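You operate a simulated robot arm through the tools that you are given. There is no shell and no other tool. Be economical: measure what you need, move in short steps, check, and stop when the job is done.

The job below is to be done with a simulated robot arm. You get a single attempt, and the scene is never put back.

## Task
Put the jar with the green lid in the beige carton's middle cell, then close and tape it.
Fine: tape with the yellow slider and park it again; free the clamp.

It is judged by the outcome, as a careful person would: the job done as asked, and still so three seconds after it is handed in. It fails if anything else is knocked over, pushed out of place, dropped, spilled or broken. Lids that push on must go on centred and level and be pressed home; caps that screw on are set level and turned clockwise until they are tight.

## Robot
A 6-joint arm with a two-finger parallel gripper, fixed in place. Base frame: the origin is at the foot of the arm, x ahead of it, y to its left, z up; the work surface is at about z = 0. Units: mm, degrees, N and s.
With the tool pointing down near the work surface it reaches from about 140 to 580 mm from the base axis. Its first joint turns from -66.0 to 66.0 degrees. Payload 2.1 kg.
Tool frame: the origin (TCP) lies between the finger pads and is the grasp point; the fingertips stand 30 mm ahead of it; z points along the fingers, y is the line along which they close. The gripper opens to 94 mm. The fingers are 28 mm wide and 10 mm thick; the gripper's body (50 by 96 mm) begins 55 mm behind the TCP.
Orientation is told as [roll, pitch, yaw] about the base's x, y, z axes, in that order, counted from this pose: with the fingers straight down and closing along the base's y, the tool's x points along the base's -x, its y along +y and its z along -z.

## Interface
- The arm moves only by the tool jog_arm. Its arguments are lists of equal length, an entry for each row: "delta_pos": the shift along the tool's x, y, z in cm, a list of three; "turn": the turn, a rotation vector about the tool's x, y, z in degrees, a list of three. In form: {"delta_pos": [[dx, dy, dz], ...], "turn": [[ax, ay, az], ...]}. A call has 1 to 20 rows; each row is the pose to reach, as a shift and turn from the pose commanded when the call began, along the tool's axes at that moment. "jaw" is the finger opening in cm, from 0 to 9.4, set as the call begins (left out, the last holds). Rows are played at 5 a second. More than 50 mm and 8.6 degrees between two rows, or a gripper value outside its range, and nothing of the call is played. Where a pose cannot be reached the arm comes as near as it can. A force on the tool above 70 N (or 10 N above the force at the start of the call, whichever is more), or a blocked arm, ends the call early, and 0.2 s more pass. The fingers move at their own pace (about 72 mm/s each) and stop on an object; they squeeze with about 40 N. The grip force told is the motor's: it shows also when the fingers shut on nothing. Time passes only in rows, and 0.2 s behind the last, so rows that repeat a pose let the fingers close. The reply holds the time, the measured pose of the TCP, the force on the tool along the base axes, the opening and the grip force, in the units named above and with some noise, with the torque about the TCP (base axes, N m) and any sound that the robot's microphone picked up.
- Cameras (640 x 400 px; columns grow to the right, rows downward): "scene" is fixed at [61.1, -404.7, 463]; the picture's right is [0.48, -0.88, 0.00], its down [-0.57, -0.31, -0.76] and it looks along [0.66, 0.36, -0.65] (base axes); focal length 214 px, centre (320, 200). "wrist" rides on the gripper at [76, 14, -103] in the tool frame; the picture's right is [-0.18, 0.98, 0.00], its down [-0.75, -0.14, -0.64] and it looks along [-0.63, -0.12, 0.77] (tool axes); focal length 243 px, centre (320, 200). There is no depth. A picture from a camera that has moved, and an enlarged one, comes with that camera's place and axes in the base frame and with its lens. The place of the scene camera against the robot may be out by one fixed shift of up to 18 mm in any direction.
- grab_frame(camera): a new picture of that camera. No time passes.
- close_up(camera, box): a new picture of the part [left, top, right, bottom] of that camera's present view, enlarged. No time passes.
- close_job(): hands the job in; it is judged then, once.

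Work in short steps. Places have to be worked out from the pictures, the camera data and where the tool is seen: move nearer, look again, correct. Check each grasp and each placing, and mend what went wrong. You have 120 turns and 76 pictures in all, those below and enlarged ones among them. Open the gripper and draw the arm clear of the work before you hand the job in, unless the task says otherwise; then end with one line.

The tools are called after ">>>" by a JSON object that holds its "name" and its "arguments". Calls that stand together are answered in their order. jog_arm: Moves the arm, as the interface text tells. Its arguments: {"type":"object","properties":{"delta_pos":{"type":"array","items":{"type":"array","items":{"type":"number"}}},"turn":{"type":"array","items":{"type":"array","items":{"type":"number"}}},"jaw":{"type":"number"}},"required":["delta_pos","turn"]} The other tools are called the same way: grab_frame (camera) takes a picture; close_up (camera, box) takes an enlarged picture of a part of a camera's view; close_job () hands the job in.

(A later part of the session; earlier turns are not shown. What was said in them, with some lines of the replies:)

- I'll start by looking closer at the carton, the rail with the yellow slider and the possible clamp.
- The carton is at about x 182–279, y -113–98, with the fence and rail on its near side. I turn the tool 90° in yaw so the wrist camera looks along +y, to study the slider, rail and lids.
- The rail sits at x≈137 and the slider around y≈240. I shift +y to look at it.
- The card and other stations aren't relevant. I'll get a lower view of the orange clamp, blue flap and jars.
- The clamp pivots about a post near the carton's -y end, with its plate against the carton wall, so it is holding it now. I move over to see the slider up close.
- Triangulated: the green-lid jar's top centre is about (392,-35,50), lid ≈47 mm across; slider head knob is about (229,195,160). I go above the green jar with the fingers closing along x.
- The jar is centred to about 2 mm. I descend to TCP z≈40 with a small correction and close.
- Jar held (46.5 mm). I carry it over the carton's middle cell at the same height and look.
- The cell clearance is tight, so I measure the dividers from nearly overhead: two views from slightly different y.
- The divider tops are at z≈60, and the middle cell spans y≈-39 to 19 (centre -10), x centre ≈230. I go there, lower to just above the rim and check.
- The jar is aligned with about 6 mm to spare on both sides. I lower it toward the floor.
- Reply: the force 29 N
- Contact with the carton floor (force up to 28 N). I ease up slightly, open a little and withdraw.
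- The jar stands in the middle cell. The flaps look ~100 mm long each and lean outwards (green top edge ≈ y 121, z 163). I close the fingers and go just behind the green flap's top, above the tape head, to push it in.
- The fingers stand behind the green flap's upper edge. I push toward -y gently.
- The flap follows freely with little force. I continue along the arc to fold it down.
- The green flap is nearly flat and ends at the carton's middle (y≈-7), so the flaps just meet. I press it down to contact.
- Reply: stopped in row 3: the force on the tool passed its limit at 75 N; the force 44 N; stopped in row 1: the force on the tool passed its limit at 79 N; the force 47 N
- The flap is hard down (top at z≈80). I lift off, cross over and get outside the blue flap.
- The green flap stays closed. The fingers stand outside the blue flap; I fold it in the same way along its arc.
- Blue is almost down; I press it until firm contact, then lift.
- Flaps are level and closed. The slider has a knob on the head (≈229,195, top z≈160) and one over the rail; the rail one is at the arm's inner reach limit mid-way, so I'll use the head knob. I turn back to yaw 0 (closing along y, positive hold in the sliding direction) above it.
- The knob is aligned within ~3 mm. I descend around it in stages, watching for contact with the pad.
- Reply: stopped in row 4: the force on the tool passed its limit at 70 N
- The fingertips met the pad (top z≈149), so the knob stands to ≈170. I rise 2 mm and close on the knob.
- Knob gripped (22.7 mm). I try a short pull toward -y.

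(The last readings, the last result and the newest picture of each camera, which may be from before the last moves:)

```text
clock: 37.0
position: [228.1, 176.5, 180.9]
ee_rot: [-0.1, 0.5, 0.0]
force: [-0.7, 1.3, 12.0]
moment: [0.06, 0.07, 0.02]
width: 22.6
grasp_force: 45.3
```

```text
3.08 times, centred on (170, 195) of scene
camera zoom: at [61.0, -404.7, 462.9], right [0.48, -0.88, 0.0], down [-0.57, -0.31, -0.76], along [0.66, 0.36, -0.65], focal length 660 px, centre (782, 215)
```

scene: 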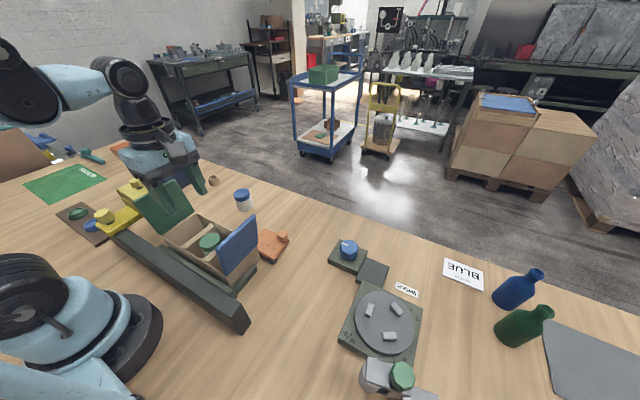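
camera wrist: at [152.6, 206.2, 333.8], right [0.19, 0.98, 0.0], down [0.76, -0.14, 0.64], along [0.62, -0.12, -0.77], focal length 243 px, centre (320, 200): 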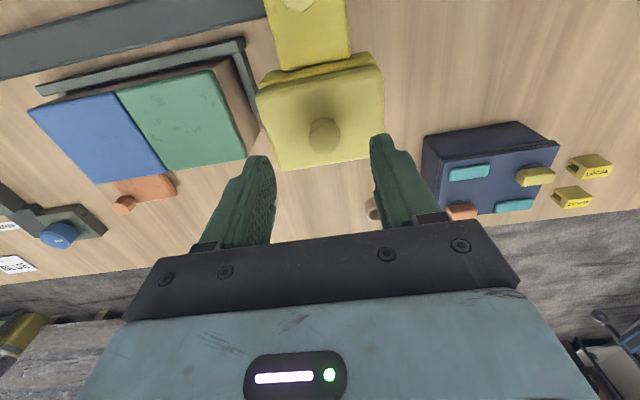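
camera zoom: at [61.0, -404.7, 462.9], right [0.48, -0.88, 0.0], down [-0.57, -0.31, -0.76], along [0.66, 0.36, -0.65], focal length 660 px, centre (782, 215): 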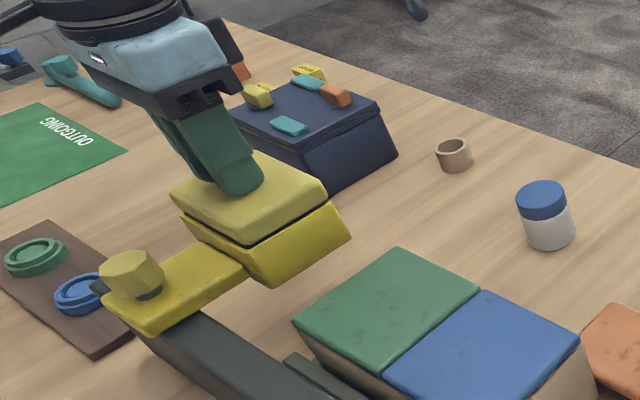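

It slides freely and rigidly. I continue, slowing as the head comes onto the carton.

>>> {"name": "jog_arm", "arguments": {"delta_pos": [[0, -1, 0], [0, -2, 0], [0, -3, 0], [0, -4, 0], [0, -5, 0], [0, -6, 0]], "turn": [[0, 0, 0], [0, 0, 0], [0, 0, 0], [0, 0, 0], [0, 0, 0], [0, 0, 0]]}}

>>> {"name": "close_up", "arguments": {"camera": "scene", "box": [100, 150, 280, 280]}}

```text
clock: 38.4
position: [226.8, 115.5, 181.9]
ee_rot: [-0.2, 0.5, 0.0]
force: [-0.1, 1.3, -26.5]
moment: [0.09, -0.08, -0.03]
width: 22.6
grasp_force: 44.6
```

```text
3.08 times, centred on (190, 215) of scene
camera zoom: at [61.1, -404.6, 463.0], right [0.48, -0.88, 0.0], down [-0.57, -0.31, -0.76], along [0.66, 0.36, -0.66], focal length 660 px, centre (720, 154)
```

zoom: 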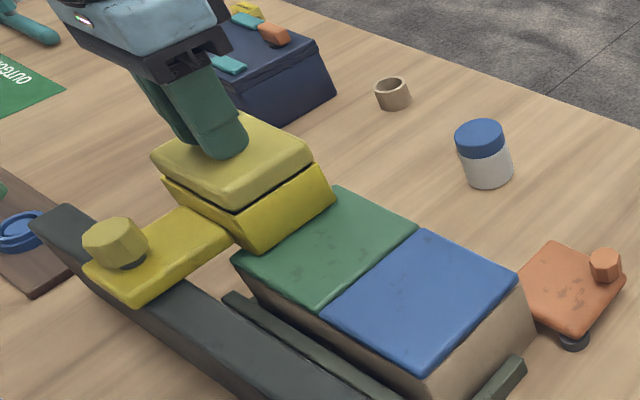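

The head passes above the green flap without shoving it. There's a 26 N vertical pull, so I lower 1 mm and continue.

>>> {"name": "jog_arm", "arguments": {"delta_pos": [[0, 0, 0.1], [0, -1.5, 0.1], [0, -3, 0.1], [0, -4.5, 0.1], [0, -6, 0.1], [0, -7.5, 0.1], [0, -9, 0.1], [0, -10.5, 0.1], [0, -12, 0.1]], "turn": [[0, 0, 0], [0, 0, 0], [0, 0, 0], [0, 0, 0], [0, 0, 0], [0, 0, 0], [0, 0, 0], [0, 0, 0], [0, 0, 0]]}}

>>> {"name": "close_up", "arguments": {"camera": "scene", "box": [100, 150, 300, 330]}}

```text
clock: 40.4
position: [227.8, -4.6, 181.5]
ee_rot: [-0.1, 0.5, -0.1]
force: [0.4, 1.5, 29.0]
moment: [0.08, 0.03, -0.1]
width: 22.8
grasp_force: 44.4
```

```text
2.22 times, centred on (200, 240) of scene
camera zoom: at [61.0, -404.7, 463.0], right [0.48, -0.88, 0.0], down [-0.57, -0.31, -0.76], along [0.66, 0.36, -0.65], focal length 477 px, centre (587, 111)
```

zoom: 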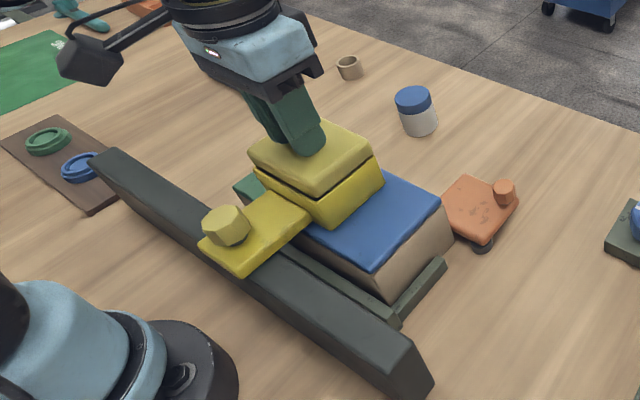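

Head is at mid-carton. I continue toward the -y end.

>>> {"name": "jog_arm", "arguments": {"delta_pos": [[0, -1.5, -0.05], [0, -3, -0.05], [0, -4.5, -0.05], [0, -6, -0.05], [0, -7.5, -0.05], [0, -9, -0.05], [0, -10.5, -0.05]], "turn": [[0, 0, 0], [0, 0, 0], [0, 0, 0], [0, 0, 0], [0, 0, 0], [0, 0, 0], [0, 0, 0]]}}

>>> {"name": "close_up", "arguments": {"camera": "scene", "box": [100, 150, 300, 330]}}

```text
clock: 42.0
position: [228.5, -108.2, 180.6]
ee_rot: [-0.2, 0.6, 0.0]
force: [-0.2, 1.4, -15.9]
moment: [0.07, -0.25, -0.04]
width: 22.8
grasp_force: 45.0
```

```text
2.22 times, centred on (200, 240) of scene
camera zoom: at [61.1, -404.7, 462.9], right [0.48, -0.88, 0.0], down [-0.57, -0.31, -0.76], along [0.66, 0.36, -0.65], focal length 477 px, centre (587, 111)
```

zoom: 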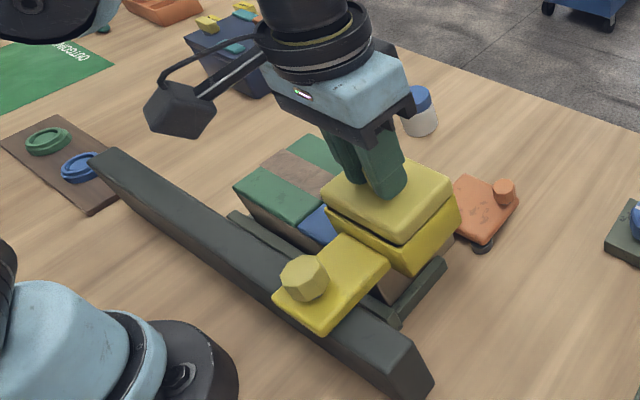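

A brown tape strip appears behind the head. I go on to the end of the carton.

>>> {"name": "jog_arm", "arguments": {"delta_pos": [[0, -1, 0], [0, -2, 0], [0, -3, 0], [0, -4, 0], [0, -5, 0]], "turn": [[0, 0, 0], [0, 0, 0], [0, 0, 0], [0, 0, 0], [0, 0, 0]]}}

>>> {"name": "close_up", "arguments": {"camera": "scene", "box": [100, 150, 300, 330]}}

```text
clock: 43.0
position: [228.4, -136.0, 182.1]
ee_rot: [2.0, 0.5, 0.6]
force: [0.1, 10.1, 1.3]
moment: [-0.24, 0.16, 0.01]
width: 22.8
grasp_force: 44.9
stopped in row 4: the force on the tool passed its limit at 82 N (the readings are from after the stop); the commanded pose is now the measured one
```

```text
2.22 times, centred on (200, 240) of scene
camera zoom: at [61.1, -404.7, 463.0], right [0.48, -0.88, 0.0], down [-0.57, -0.31, -0.76], along [0.66, 0.36, -0.65], focal length 477 px, centre (587, 111)
```

zoom: 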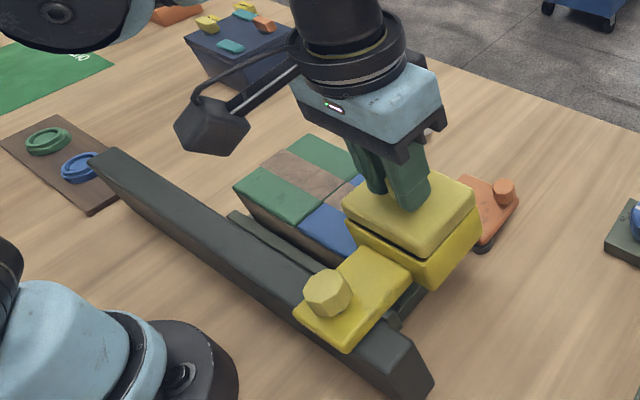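

The slider reached its end stop (y≈-136). First I undo the small tilt picked up there.

>>> {"name": "jog_arm", "arguments": {"delta_pos": [[0, 0.1, 0], [0, 0.3, 0]], "turn": [[1.1, 0, 0.3], [2.1, 0, 0.6]]}}

```text
clock: 43.5
position: [228.7, -134.1, 182.2]
ee_rot: [-0.5, 0.5, 0.0]
force: [-0.1, -0.9, -1.4]
moment: [0.2, 0.2, -0.02]
width: 22.7
grasp_force: 45.2
```

Back toward the parking spot, first half.

>>> {"name": "jog_arm", "arguments": {"delta_pos": [[0, 1.5, 0], [0, 3, 0], [0, 4.5, 0], [0, 6, 0], [0, 7.5, 0], [0, 9, 0], [0, 10.5, 0], [0, 12, 0]], "turn": [[0, 0, 0], [0, 0, 0], [0, 0, 0], [0, 0, 0], [0, 0, 0], [0, 0, 0], [0, 0, 0], [0, 0, 0]]}}

```text
clock: 45.4
position: [228.3, -12.4, 181.8]
ee_rot: [-0.4, 0.5, 0.1]
force: [-0.5, -0.7, 31.4]
moment: [0.04, -0.12, 0.0]
width: 22.7
grasp_force: 45.5
```

>>> {"name": "jog_arm", "arguments": {"delta_pos": [[0, 1.5, -0.1], [0, 3, -0.11], [0, 4.5, -0.12], [0, 6, -0.14], [0, 7.5, -0.15], [0, 9, -0.16], [0, 10.5, -0.18], [0, 12, -0.2]], "turn": [[0, 0, 0], [0, 0, 0], [0, 0, 0], [0, 0, 0], [0, 0, 0], [0, 0, 0], [0, 0, 0], [0, 0, 0]]}}

>>> {"name": "close_up", "arguments": {"camera": "scene", "box": [80, 150, 300, 330]}}

```text
clock: 47.1
position: [225.7, 105.4, 181.9]
ee_rot: [-0.5, 0.5, -0.1]
force: [1.2, -1.4, -13.5]
moment: [0.07, 0.35, 0.09]
width: 22.8
grasp_force: 45.2
```

```text
2.22 times, centred on (190, 240) of scene
camera zoom: at [61.1, -404.7, 463.0], right [0.48, -0.88, 0.0], down [-0.57, -0.31, -0.76], along [0.66, 0.36, -0.65], focal length 477 px, centre (609, 111)
```

zoom: 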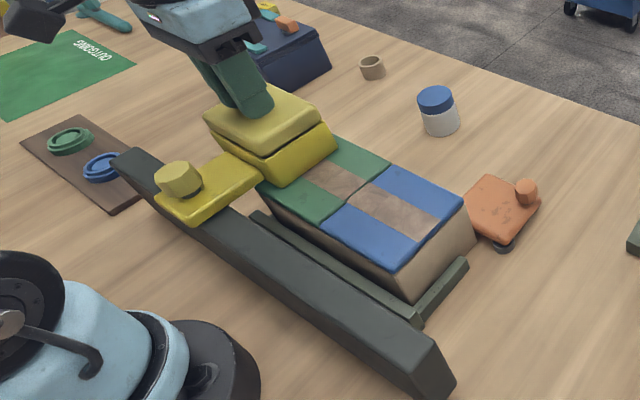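

Tape runs over both flaps. I continue to the parking position (knob y≈195.5).

>>> {"name": "jog_arm", "arguments": {"delta_pos": [[0, 1.5, 0], [0, 3, 0], [0, 4.5, 0], [0, 6, 0], [0, 7.5, 0], [0, 8.5, 0], [0, 9.0, 0], [0, 9.0, 0]], "turn": [[0, 0, 0], [0, 0, 0], [0, 0, 0], [0, 0, 0], [0, 0, 0], [0, 0, 0], [0, 0, 0], [0, 0, 0]]}}

>>> {"name": "jog_arm", "arguments": {"delta_pos": [[0, 0.1, 0], [0, 0.2, 0], [0, 0.3, 0]], "turn": [[0, 0, 0], [0, 0, 0], [0, 0, 0]]}}

```text
clock: 49.0
position: [228.4, 196.6, 181.1]
ee_rot: [-0.4, 0.5, 0.0]
force: [0.2, -3.6, 14.7]
moment: [-0.04, 0.11, -0.02]
width: 22.8
grasp_force: 45.0
```

```text
clock: 49.8
position: [227.9, 195.7, 181.2]
ee_rot: [-1.2, 0.5, -0.2]
force: [0.8, -43.9, 7.1]
moment: [-0.54, 0.12, -0.21]
width: 22.8
grasp_force: 45.2
```

It is against its park stop at the original position. I relax, open and rise.

>>> {"name": "jog_arm", "arguments": {"delta_pos": [[0, -0.3, 0], [0, -0.3, 0]], "turn": [[0, 0, 0], [0, 0, 0]]}}

>>> {"name": "jog_arm", "arguments": {"delta_pos": [[0, 0, 0], [0, 0, 0], [0, 0, 0], [0, 0, -3], [0, 0, -7], [0, 0, -10]], "turn": [[0, 0, 0], [0, 0, 0], [0, 0, 0], [0, 0, 0], [0, 0, 0], [0, 0, 0]], "jaw": 6}}

>>> {"name": "close_up", "arguments": {"camera": "scene", "box": [80, 150, 300, 330]}}

```text
clock: 50.4
position: [228.7, 196.0, 180.8]
ee_rot: [-0.6, 0.4, 0.1]
force: [0.3, -25.3, -6.7]
moment: [-0.46, 0.02, 0.0]
width: 22.6
grasp_force: 45.3
```

```text
clock: 51.8
position: [228.0, 195.4, 283.5]
ee_rot: [-0.4, 0.5, 0.1]
force: [0.0, 0.3, 0.7]
moment: [0.0, -0.01, 0.02]
width: 59.8
grasp_force: 0.1
```

```text
2.22 times, centred on (190, 240) of scene
camera zoom: at [61.1, -404.7, 463.0], right [0.48, -0.88, 0.0], down [-0.57, -0.31, -0.76], along [0.66, 0.36, -0.65], focal length 477 px, centre (609, 111)
```

zoom: 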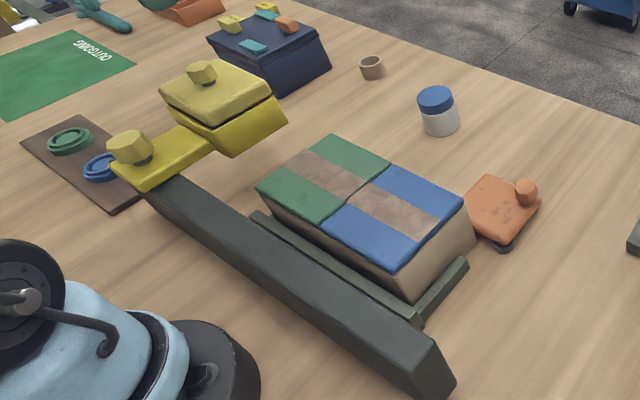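

Tape is complete and the slider parked. Now the clamp: the knob is at about (340,-147), the pivot near (286,-151). I go above the knob to look.

>>> {"name": "jog_arm", "arguments": {"delta_pos": [[-1.4, -4.3, 0], [-2.8, -8.6, 0], [-4.2, -12.9, 0], [-5.6, -17.1, 0], [-7, -21.4, 0], [-8.4, -25.7, 0], [-9.8, -30, 0], [-11.2, -34.2, 0], [-11.2, -34.2, 4], [-11.2, -34.2, 8], [-11.2, -34.2, 12]], "turn": [[0, 0, 0], [0, 0, 0], [0, 0, 0], [0, 0, 0], [0, 0, 0], [0, 0, 0], [0, 0, 0], [0, 0, 0], [0, 0, 0], [0, 0, 0], [0, 0, 0]]}}

>>> {"name": "grab_frame", "arguments": {"camera": "wrist"}}

>>> {"name": "close_up", "arguments": {"camera": "wrist", "box": [230, 0, 450, 150]}}

```text
clock: 54.1
position: [343.6, -145.0, 161.7]
ee_rot: [-0.4, 0.5, 0.0]
force: [0.3, 0.5, -0.9]
moment: [0.0, 0.01, 0.01]
width: 60.1
grasp_force: 0.0
```

```text
28 pictures are left
camera wrist: at [267.9, -131.0, 265.4], right [0.18, 0.98, -0.01], down [0.76, -0.14, 0.64], along [0.62, -0.12, -0.77], focal length 243 px, centre (320, 200)
```

wrist: 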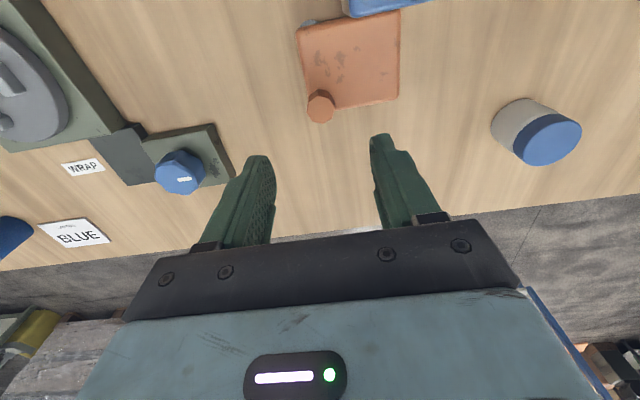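

```text
2.67 times, centred on (340, 75) of wrist
camera zoom: at [267.9, -131.0, 265.4], right [0.18, 0.98, -0.01], down [0.76, -0.14, 0.64], along [0.62, -0.12, -0.77], focal length 647 px, centre (267, 533)
```

zoom: 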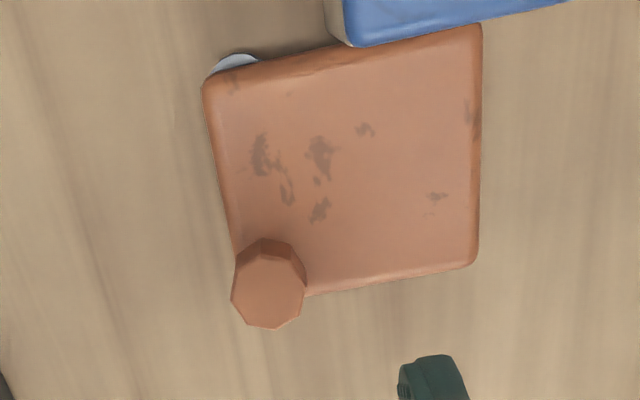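

The clamp knob is at (342.5,-146), top z≈46. I descend around it.

>>> {"name": "jog_arm", "arguments": {"delta_pos": [[0.1, 0, 3], [0.1, 0, 6], [0.1, 0, 8.5], [0.1, 0, 9.3]], "turn": [[0, 0, 0], [0, 0, 0], [0, 0, 0], [0, 0, 0]]}}

>>> {"name": "jog_arm", "arguments": {"delta_pos": [[0, 0, 0.3], [0, 0, 0.4], [0, 0, 0.4]], "turn": [[0, 0, 0], [0, 0, 0], [0, 0, 0]]}}

>>> {"name": "close_up", "arguments": {"camera": "scene", "box": [220, 180, 340, 280]}}

>>> {"name": "close_up", "arguments": {"camera": "wrist", "box": [220, 50, 440, 240]}}

```text
clock: 55.1
position: [339.3, -145.3, 71.4]
ee_rot: [-0.4, 0.5, -0.1]
force: [-0.3, 0.4, -0.2]
moment: [0.0, -0.01, -0.02]
width: 59.8
grasp_force: 0.0
```

```text
clock: 56.0
position: [338.6, -146.7, 66.4]
ee_rot: [-0.4, 0.5, 0.0]
force: [-0.3, 0.0, -0.1]
moment: [-0.02, 0.0, 0.0]
width: 59.9
grasp_force: 0.1
```

```text
4.00 times, centred on (280, 230) of scene
camera zoom: at [61.1, -404.7, 463.0], right [0.48, -0.88, 0.0], down [-0.57, -0.31, -0.76], along [0.66, 0.36, -0.65], focal length 858 px, centre (480, 80)
```

zoom: 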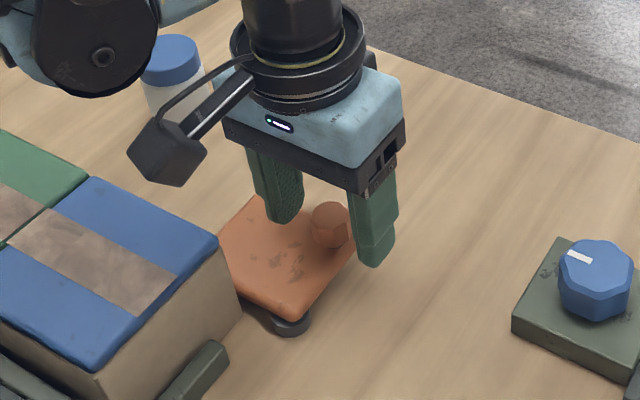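

```text
2.11 times, centred on (330, 145) of wrist
camera zoom: at [262.7, -132.4, 169.7], right [0.18, 0.98, -0.01], down [0.76, -0.14, 0.64], along [0.62, -0.12, -0.77], focal length 511 px, centre (299, 316)
```

zoom: 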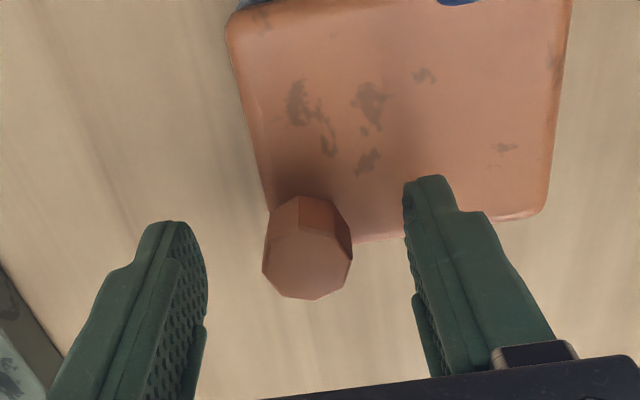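

Aligned in y; I shift 4 mm in +x, lower 3 mm more and close on the knob.

>>> {"name": "jog_arm", "arguments": {"delta_pos": [[-0.4, 0, 0], [-0.4, 0, 0.2], [-0.4, 0, 0.3]], "turn": [[0, 0, 0], [0, 0, 0], [0, 0, 0]]}}

>>> {"name": "jog_arm", "arguments": {"delta_pos": [[0, 0, 0], [0, 0, 0], [0, 0, 0], [0, 0, 0]], "turn": [[0, 0, 0], [0, 0, 0], [0, 0, 0], [0, 0, 0]], "jaw": 1}}

```text
clock: 56.8
position: [342.8, -145.9, 62.0]
ee_rot: [-0.4, 0.5, 0.0]
force: [-0.1, -0.6, -0.2]
moment: [0.0, 0.01, -0.02]
width: 60.0
grasp_force: 0.0
```

```text
clock: 57.8
position: [341.6, -146.5, 63.3]
ee_rot: [-0.4, 0.5, 0.0]
force: [1.8, -0.5, -5.0]
moment: [0.18, -0.07, 0.06]
width: 24.8
grasp_force: 45.5
```

Knob gripped. I try a small arc around the pivot: knob toward -y, tool turning along, and watch forces.

>>> {"name": "jog_arm", "arguments": {"delta_pos": [[0.03, -0.37, 0], [0.1, -0.73, 0], [0.2, -1.1, 0], [0.3, -1.46, 0]], "turn": [[0, 0, 4], [0, 0, 8], [0, 0, 12], [0, 0, 16]]}}

>>> {"name": "close_up", "arguments": {"camera": "scene", "box": [220, 180, 340, 280]}}

```text
clock: 58.8
position: [339.1, -161.6, 63.4]
ee_rot: [-0.4, 0.4, -16.1]
force: [2.2, 7.8, 9.7]
moment: [0.34, -0.48, -0.35]
width: 25.2
grasp_force: 44.6
```

```text
4.00 times, centred on (280, 230) of scene
camera zoom: at [61.0, -404.7, 463.0], right [0.48, -0.88, 0.0], down [-0.57, -0.31, -0.76], along [0.66, 0.36, -0.65], focal length 858 px, centre (480, 80)
```

zoom: 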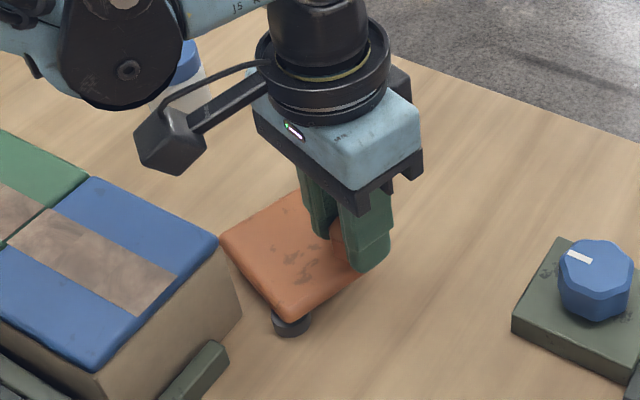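

The plate swings away with little resistance. I continue the arc further.

>>> {"name": "jog_arm", "arguments": {"delta_pos": [[0.05, -0.38, 0], [0.09, -0.75, 0], [0.18, -1.12, 0], [0.29, -1.48, 0], [0.43, -1.83, 0], [0.58, -2.17, 0], [0.77, -2.49, 0], [0.97, -2.81, 0]], "turn": [[0, 0, 4], [0, 0, 8], [0, 0, 12], [0, 0, 16], [0, 0, 20], [0, 0, 24], [0, 0, 28], [0, 0, 32]]}}

>>> {"name": "close_up", "arguments": {"camera": "scene", "box": [220, 180, 340, 280]}}

```text
clock: 60.5
position: [321.1, -185.3, 63.5]
ee_rot: [-0.7, 0.0, -48.2]
force: [4.3, -4.8, 8.8]
moment: [0.04, -0.28, -0.03]
width: 25.0
grasp_force: 44.9
```

```text
4.00 times, centred on (280, 230) of scene
camera zoom: at [61.0, -404.7, 463.0], right [0.48, -0.88, 0.0], down [-0.57, -0.31, -0.76], along [0.66, 0.36, -0.65], focal length 858 px, centre (480, 80)
```

zoom: 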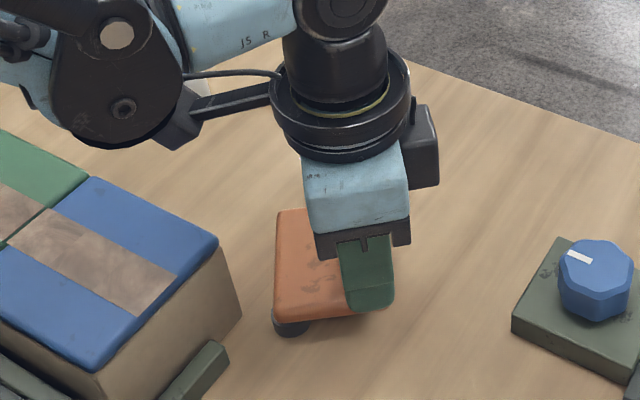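

>>> {"name": "jog_arm", "arguments": {"delta_pos": [[0.05, -0.38, 0], [0.09, -0.75, 0], [0.18, -1.12, 0], [0.29, -1.48, 0], [0.43, -1.83, 0], [0.58, -2.17, 0], [0.77, -2.49, 0]], "turn": [[0, 0, 4], [0, 0, 8], [0, 0, 12], [0, 0, 16], [0, 0, 20], [0, 0, 24], [0, 0, 28]]}}

>>> {"name": "close_up", "arguments": {"camera": "scene", "box": [220, 180, 340, 280]}}

```text
clock: 62.1
position: [297.4, -195.8, 64.1]
ee_rot: [-0.6, -0.2, -76.1]
force: [-2.6, 11.4, -26.9]
moment: [0.43, -0.05, 0.09]
width: 24.9
grasp_force: 45.0
```

```text
4.00 times, centred on (280, 230) of scene
camera zoom: at [61.2, -404.7, 462.9], right [0.48, -0.88, 0.0], down [-0.57, -0.31, -0.76], along [0.66, 0.36, -0.65], focal length 858 px, centre (480, 80)
```

zoom: 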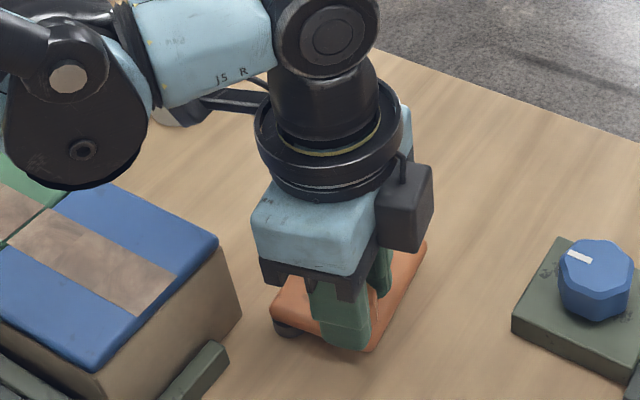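

About 76° open. I add ~14° more while easing the vertical pull, watching for an end stop.

>>> {"name": "jog_arm", "arguments": {"delta_pos": [[0.05, -0.38, 0.1], [0.09, -0.75, 0.1], [0.18, -1.12, 0.1], [0.23, -1.3, 0.1]], "turn": [[0, 0, 4], [0, 0, 8], [0, 0, 12], [0, 0, 14]]}}

```text
clock: 63.1
position: [290.0, -196.2, 62.7]
ee_rot: [0.3, -0.1, -89.9]
force: [40.7, 13.6, 17.6]
moment: [-0.39, -0.89, 0.12]
width: 25.2
grasp_force: 45.4
```

An end stop was met, so the clamp is fully open. I back off slightly, release and rise.

>>> {"name": "jog_arm", "arguments": {"delta_pos": [[0, 0.2, 0], [0, 0.4, 0]], "turn": [[0, 0, -2], [0, 0, -4]]}}

>>> {"name": "jog_arm", "arguments": {"delta_pos": [[0, 0, 0], [0, 0, 0], [0, 0, 0], [0, 0, -3], [0, 0, -7], [0, 0, -11], [0, 0, -15], [0, 0, -19]], "turn": [[0, 0, 0], [0, 0, 0], [0, 0, 0], [0, 0, 0], [0, 0, 0], [0, 0, 0], [0, 0, 0], [0, 0, 0]], "jaw": 5}}

>>> {"name": "grab_frame", "arguments": {"camera": "scene"}}

>>> {"name": "grab_frame", "arguments": {"camera": "wrist"}}

```text
clock: 63.8
position: [290.3, -197.0, 64.5]
ee_rot: [-0.2, -0.3, -86.0]
force: [25.3, 4.1, 15.7]
moment: [0.71, -0.86, -0.18]
width: 25.2
grasp_force: 44.5
```

```text
clock: 65.5
position: [293.2, -196.6, 254.1]
ee_rot: [-0.6, -0.3, -86.0]
force: [-0.3, -0.2, -0.4]
moment: [0.0, 0.0, -0.02]
width: 50.2
grasp_force: 0.0
```

```text
21 pictures are left
```

scene: 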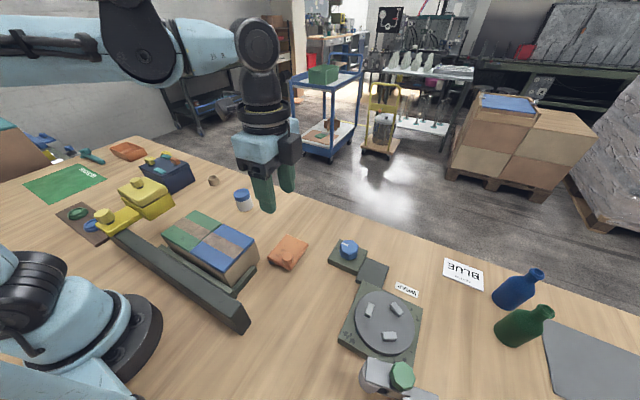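

```text
20 pictures are left
camera wrist: at [301.8, -120.2, 355.3], right [0.99, -0.11, -0.01], down [-0.08, -0.76, 0.65], along [-0.08, -0.64, -0.76], focal length 243 px, centre (320, 200)
```

wrist: 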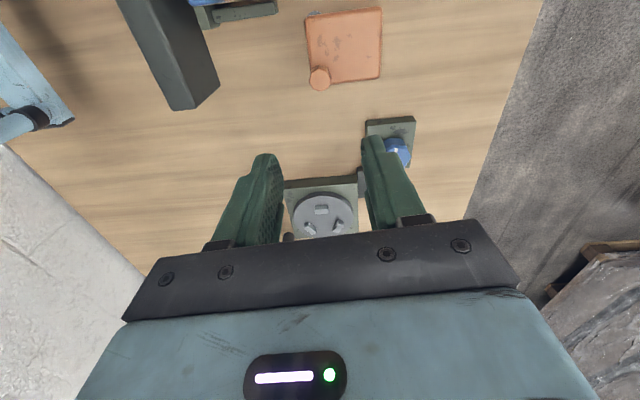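

>>> {"name": "close_up", "arguments": {"camera": "scene", "box": [90, 160, 320, 320]}}

```text
2.50 times, centred on (205, 240) of scene
camera zoom: at [61.1, -404.7, 463.0], right [0.48, -0.88, 0.0], down [-0.57, -0.31, -0.76], along [0.66, 0.36, -0.65], focal length 536 px, centre (608, 100)
```

zoom: 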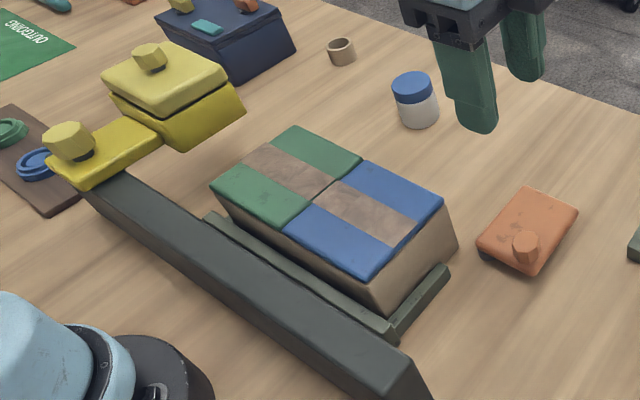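

The carton is closed and taped, the slider is parked and the clamp swung clear; the arm is up with the gripper open. I'm handing the job in.

>>> {"name": "close_job", "arguments": {}}

```text
The job is handed in.
```

The job is handed in: the green-lid jar is in the beige carton's middle cell, both flaps are closed and taped, the yellow slider is back at its park stop, and the clamp is swung open.
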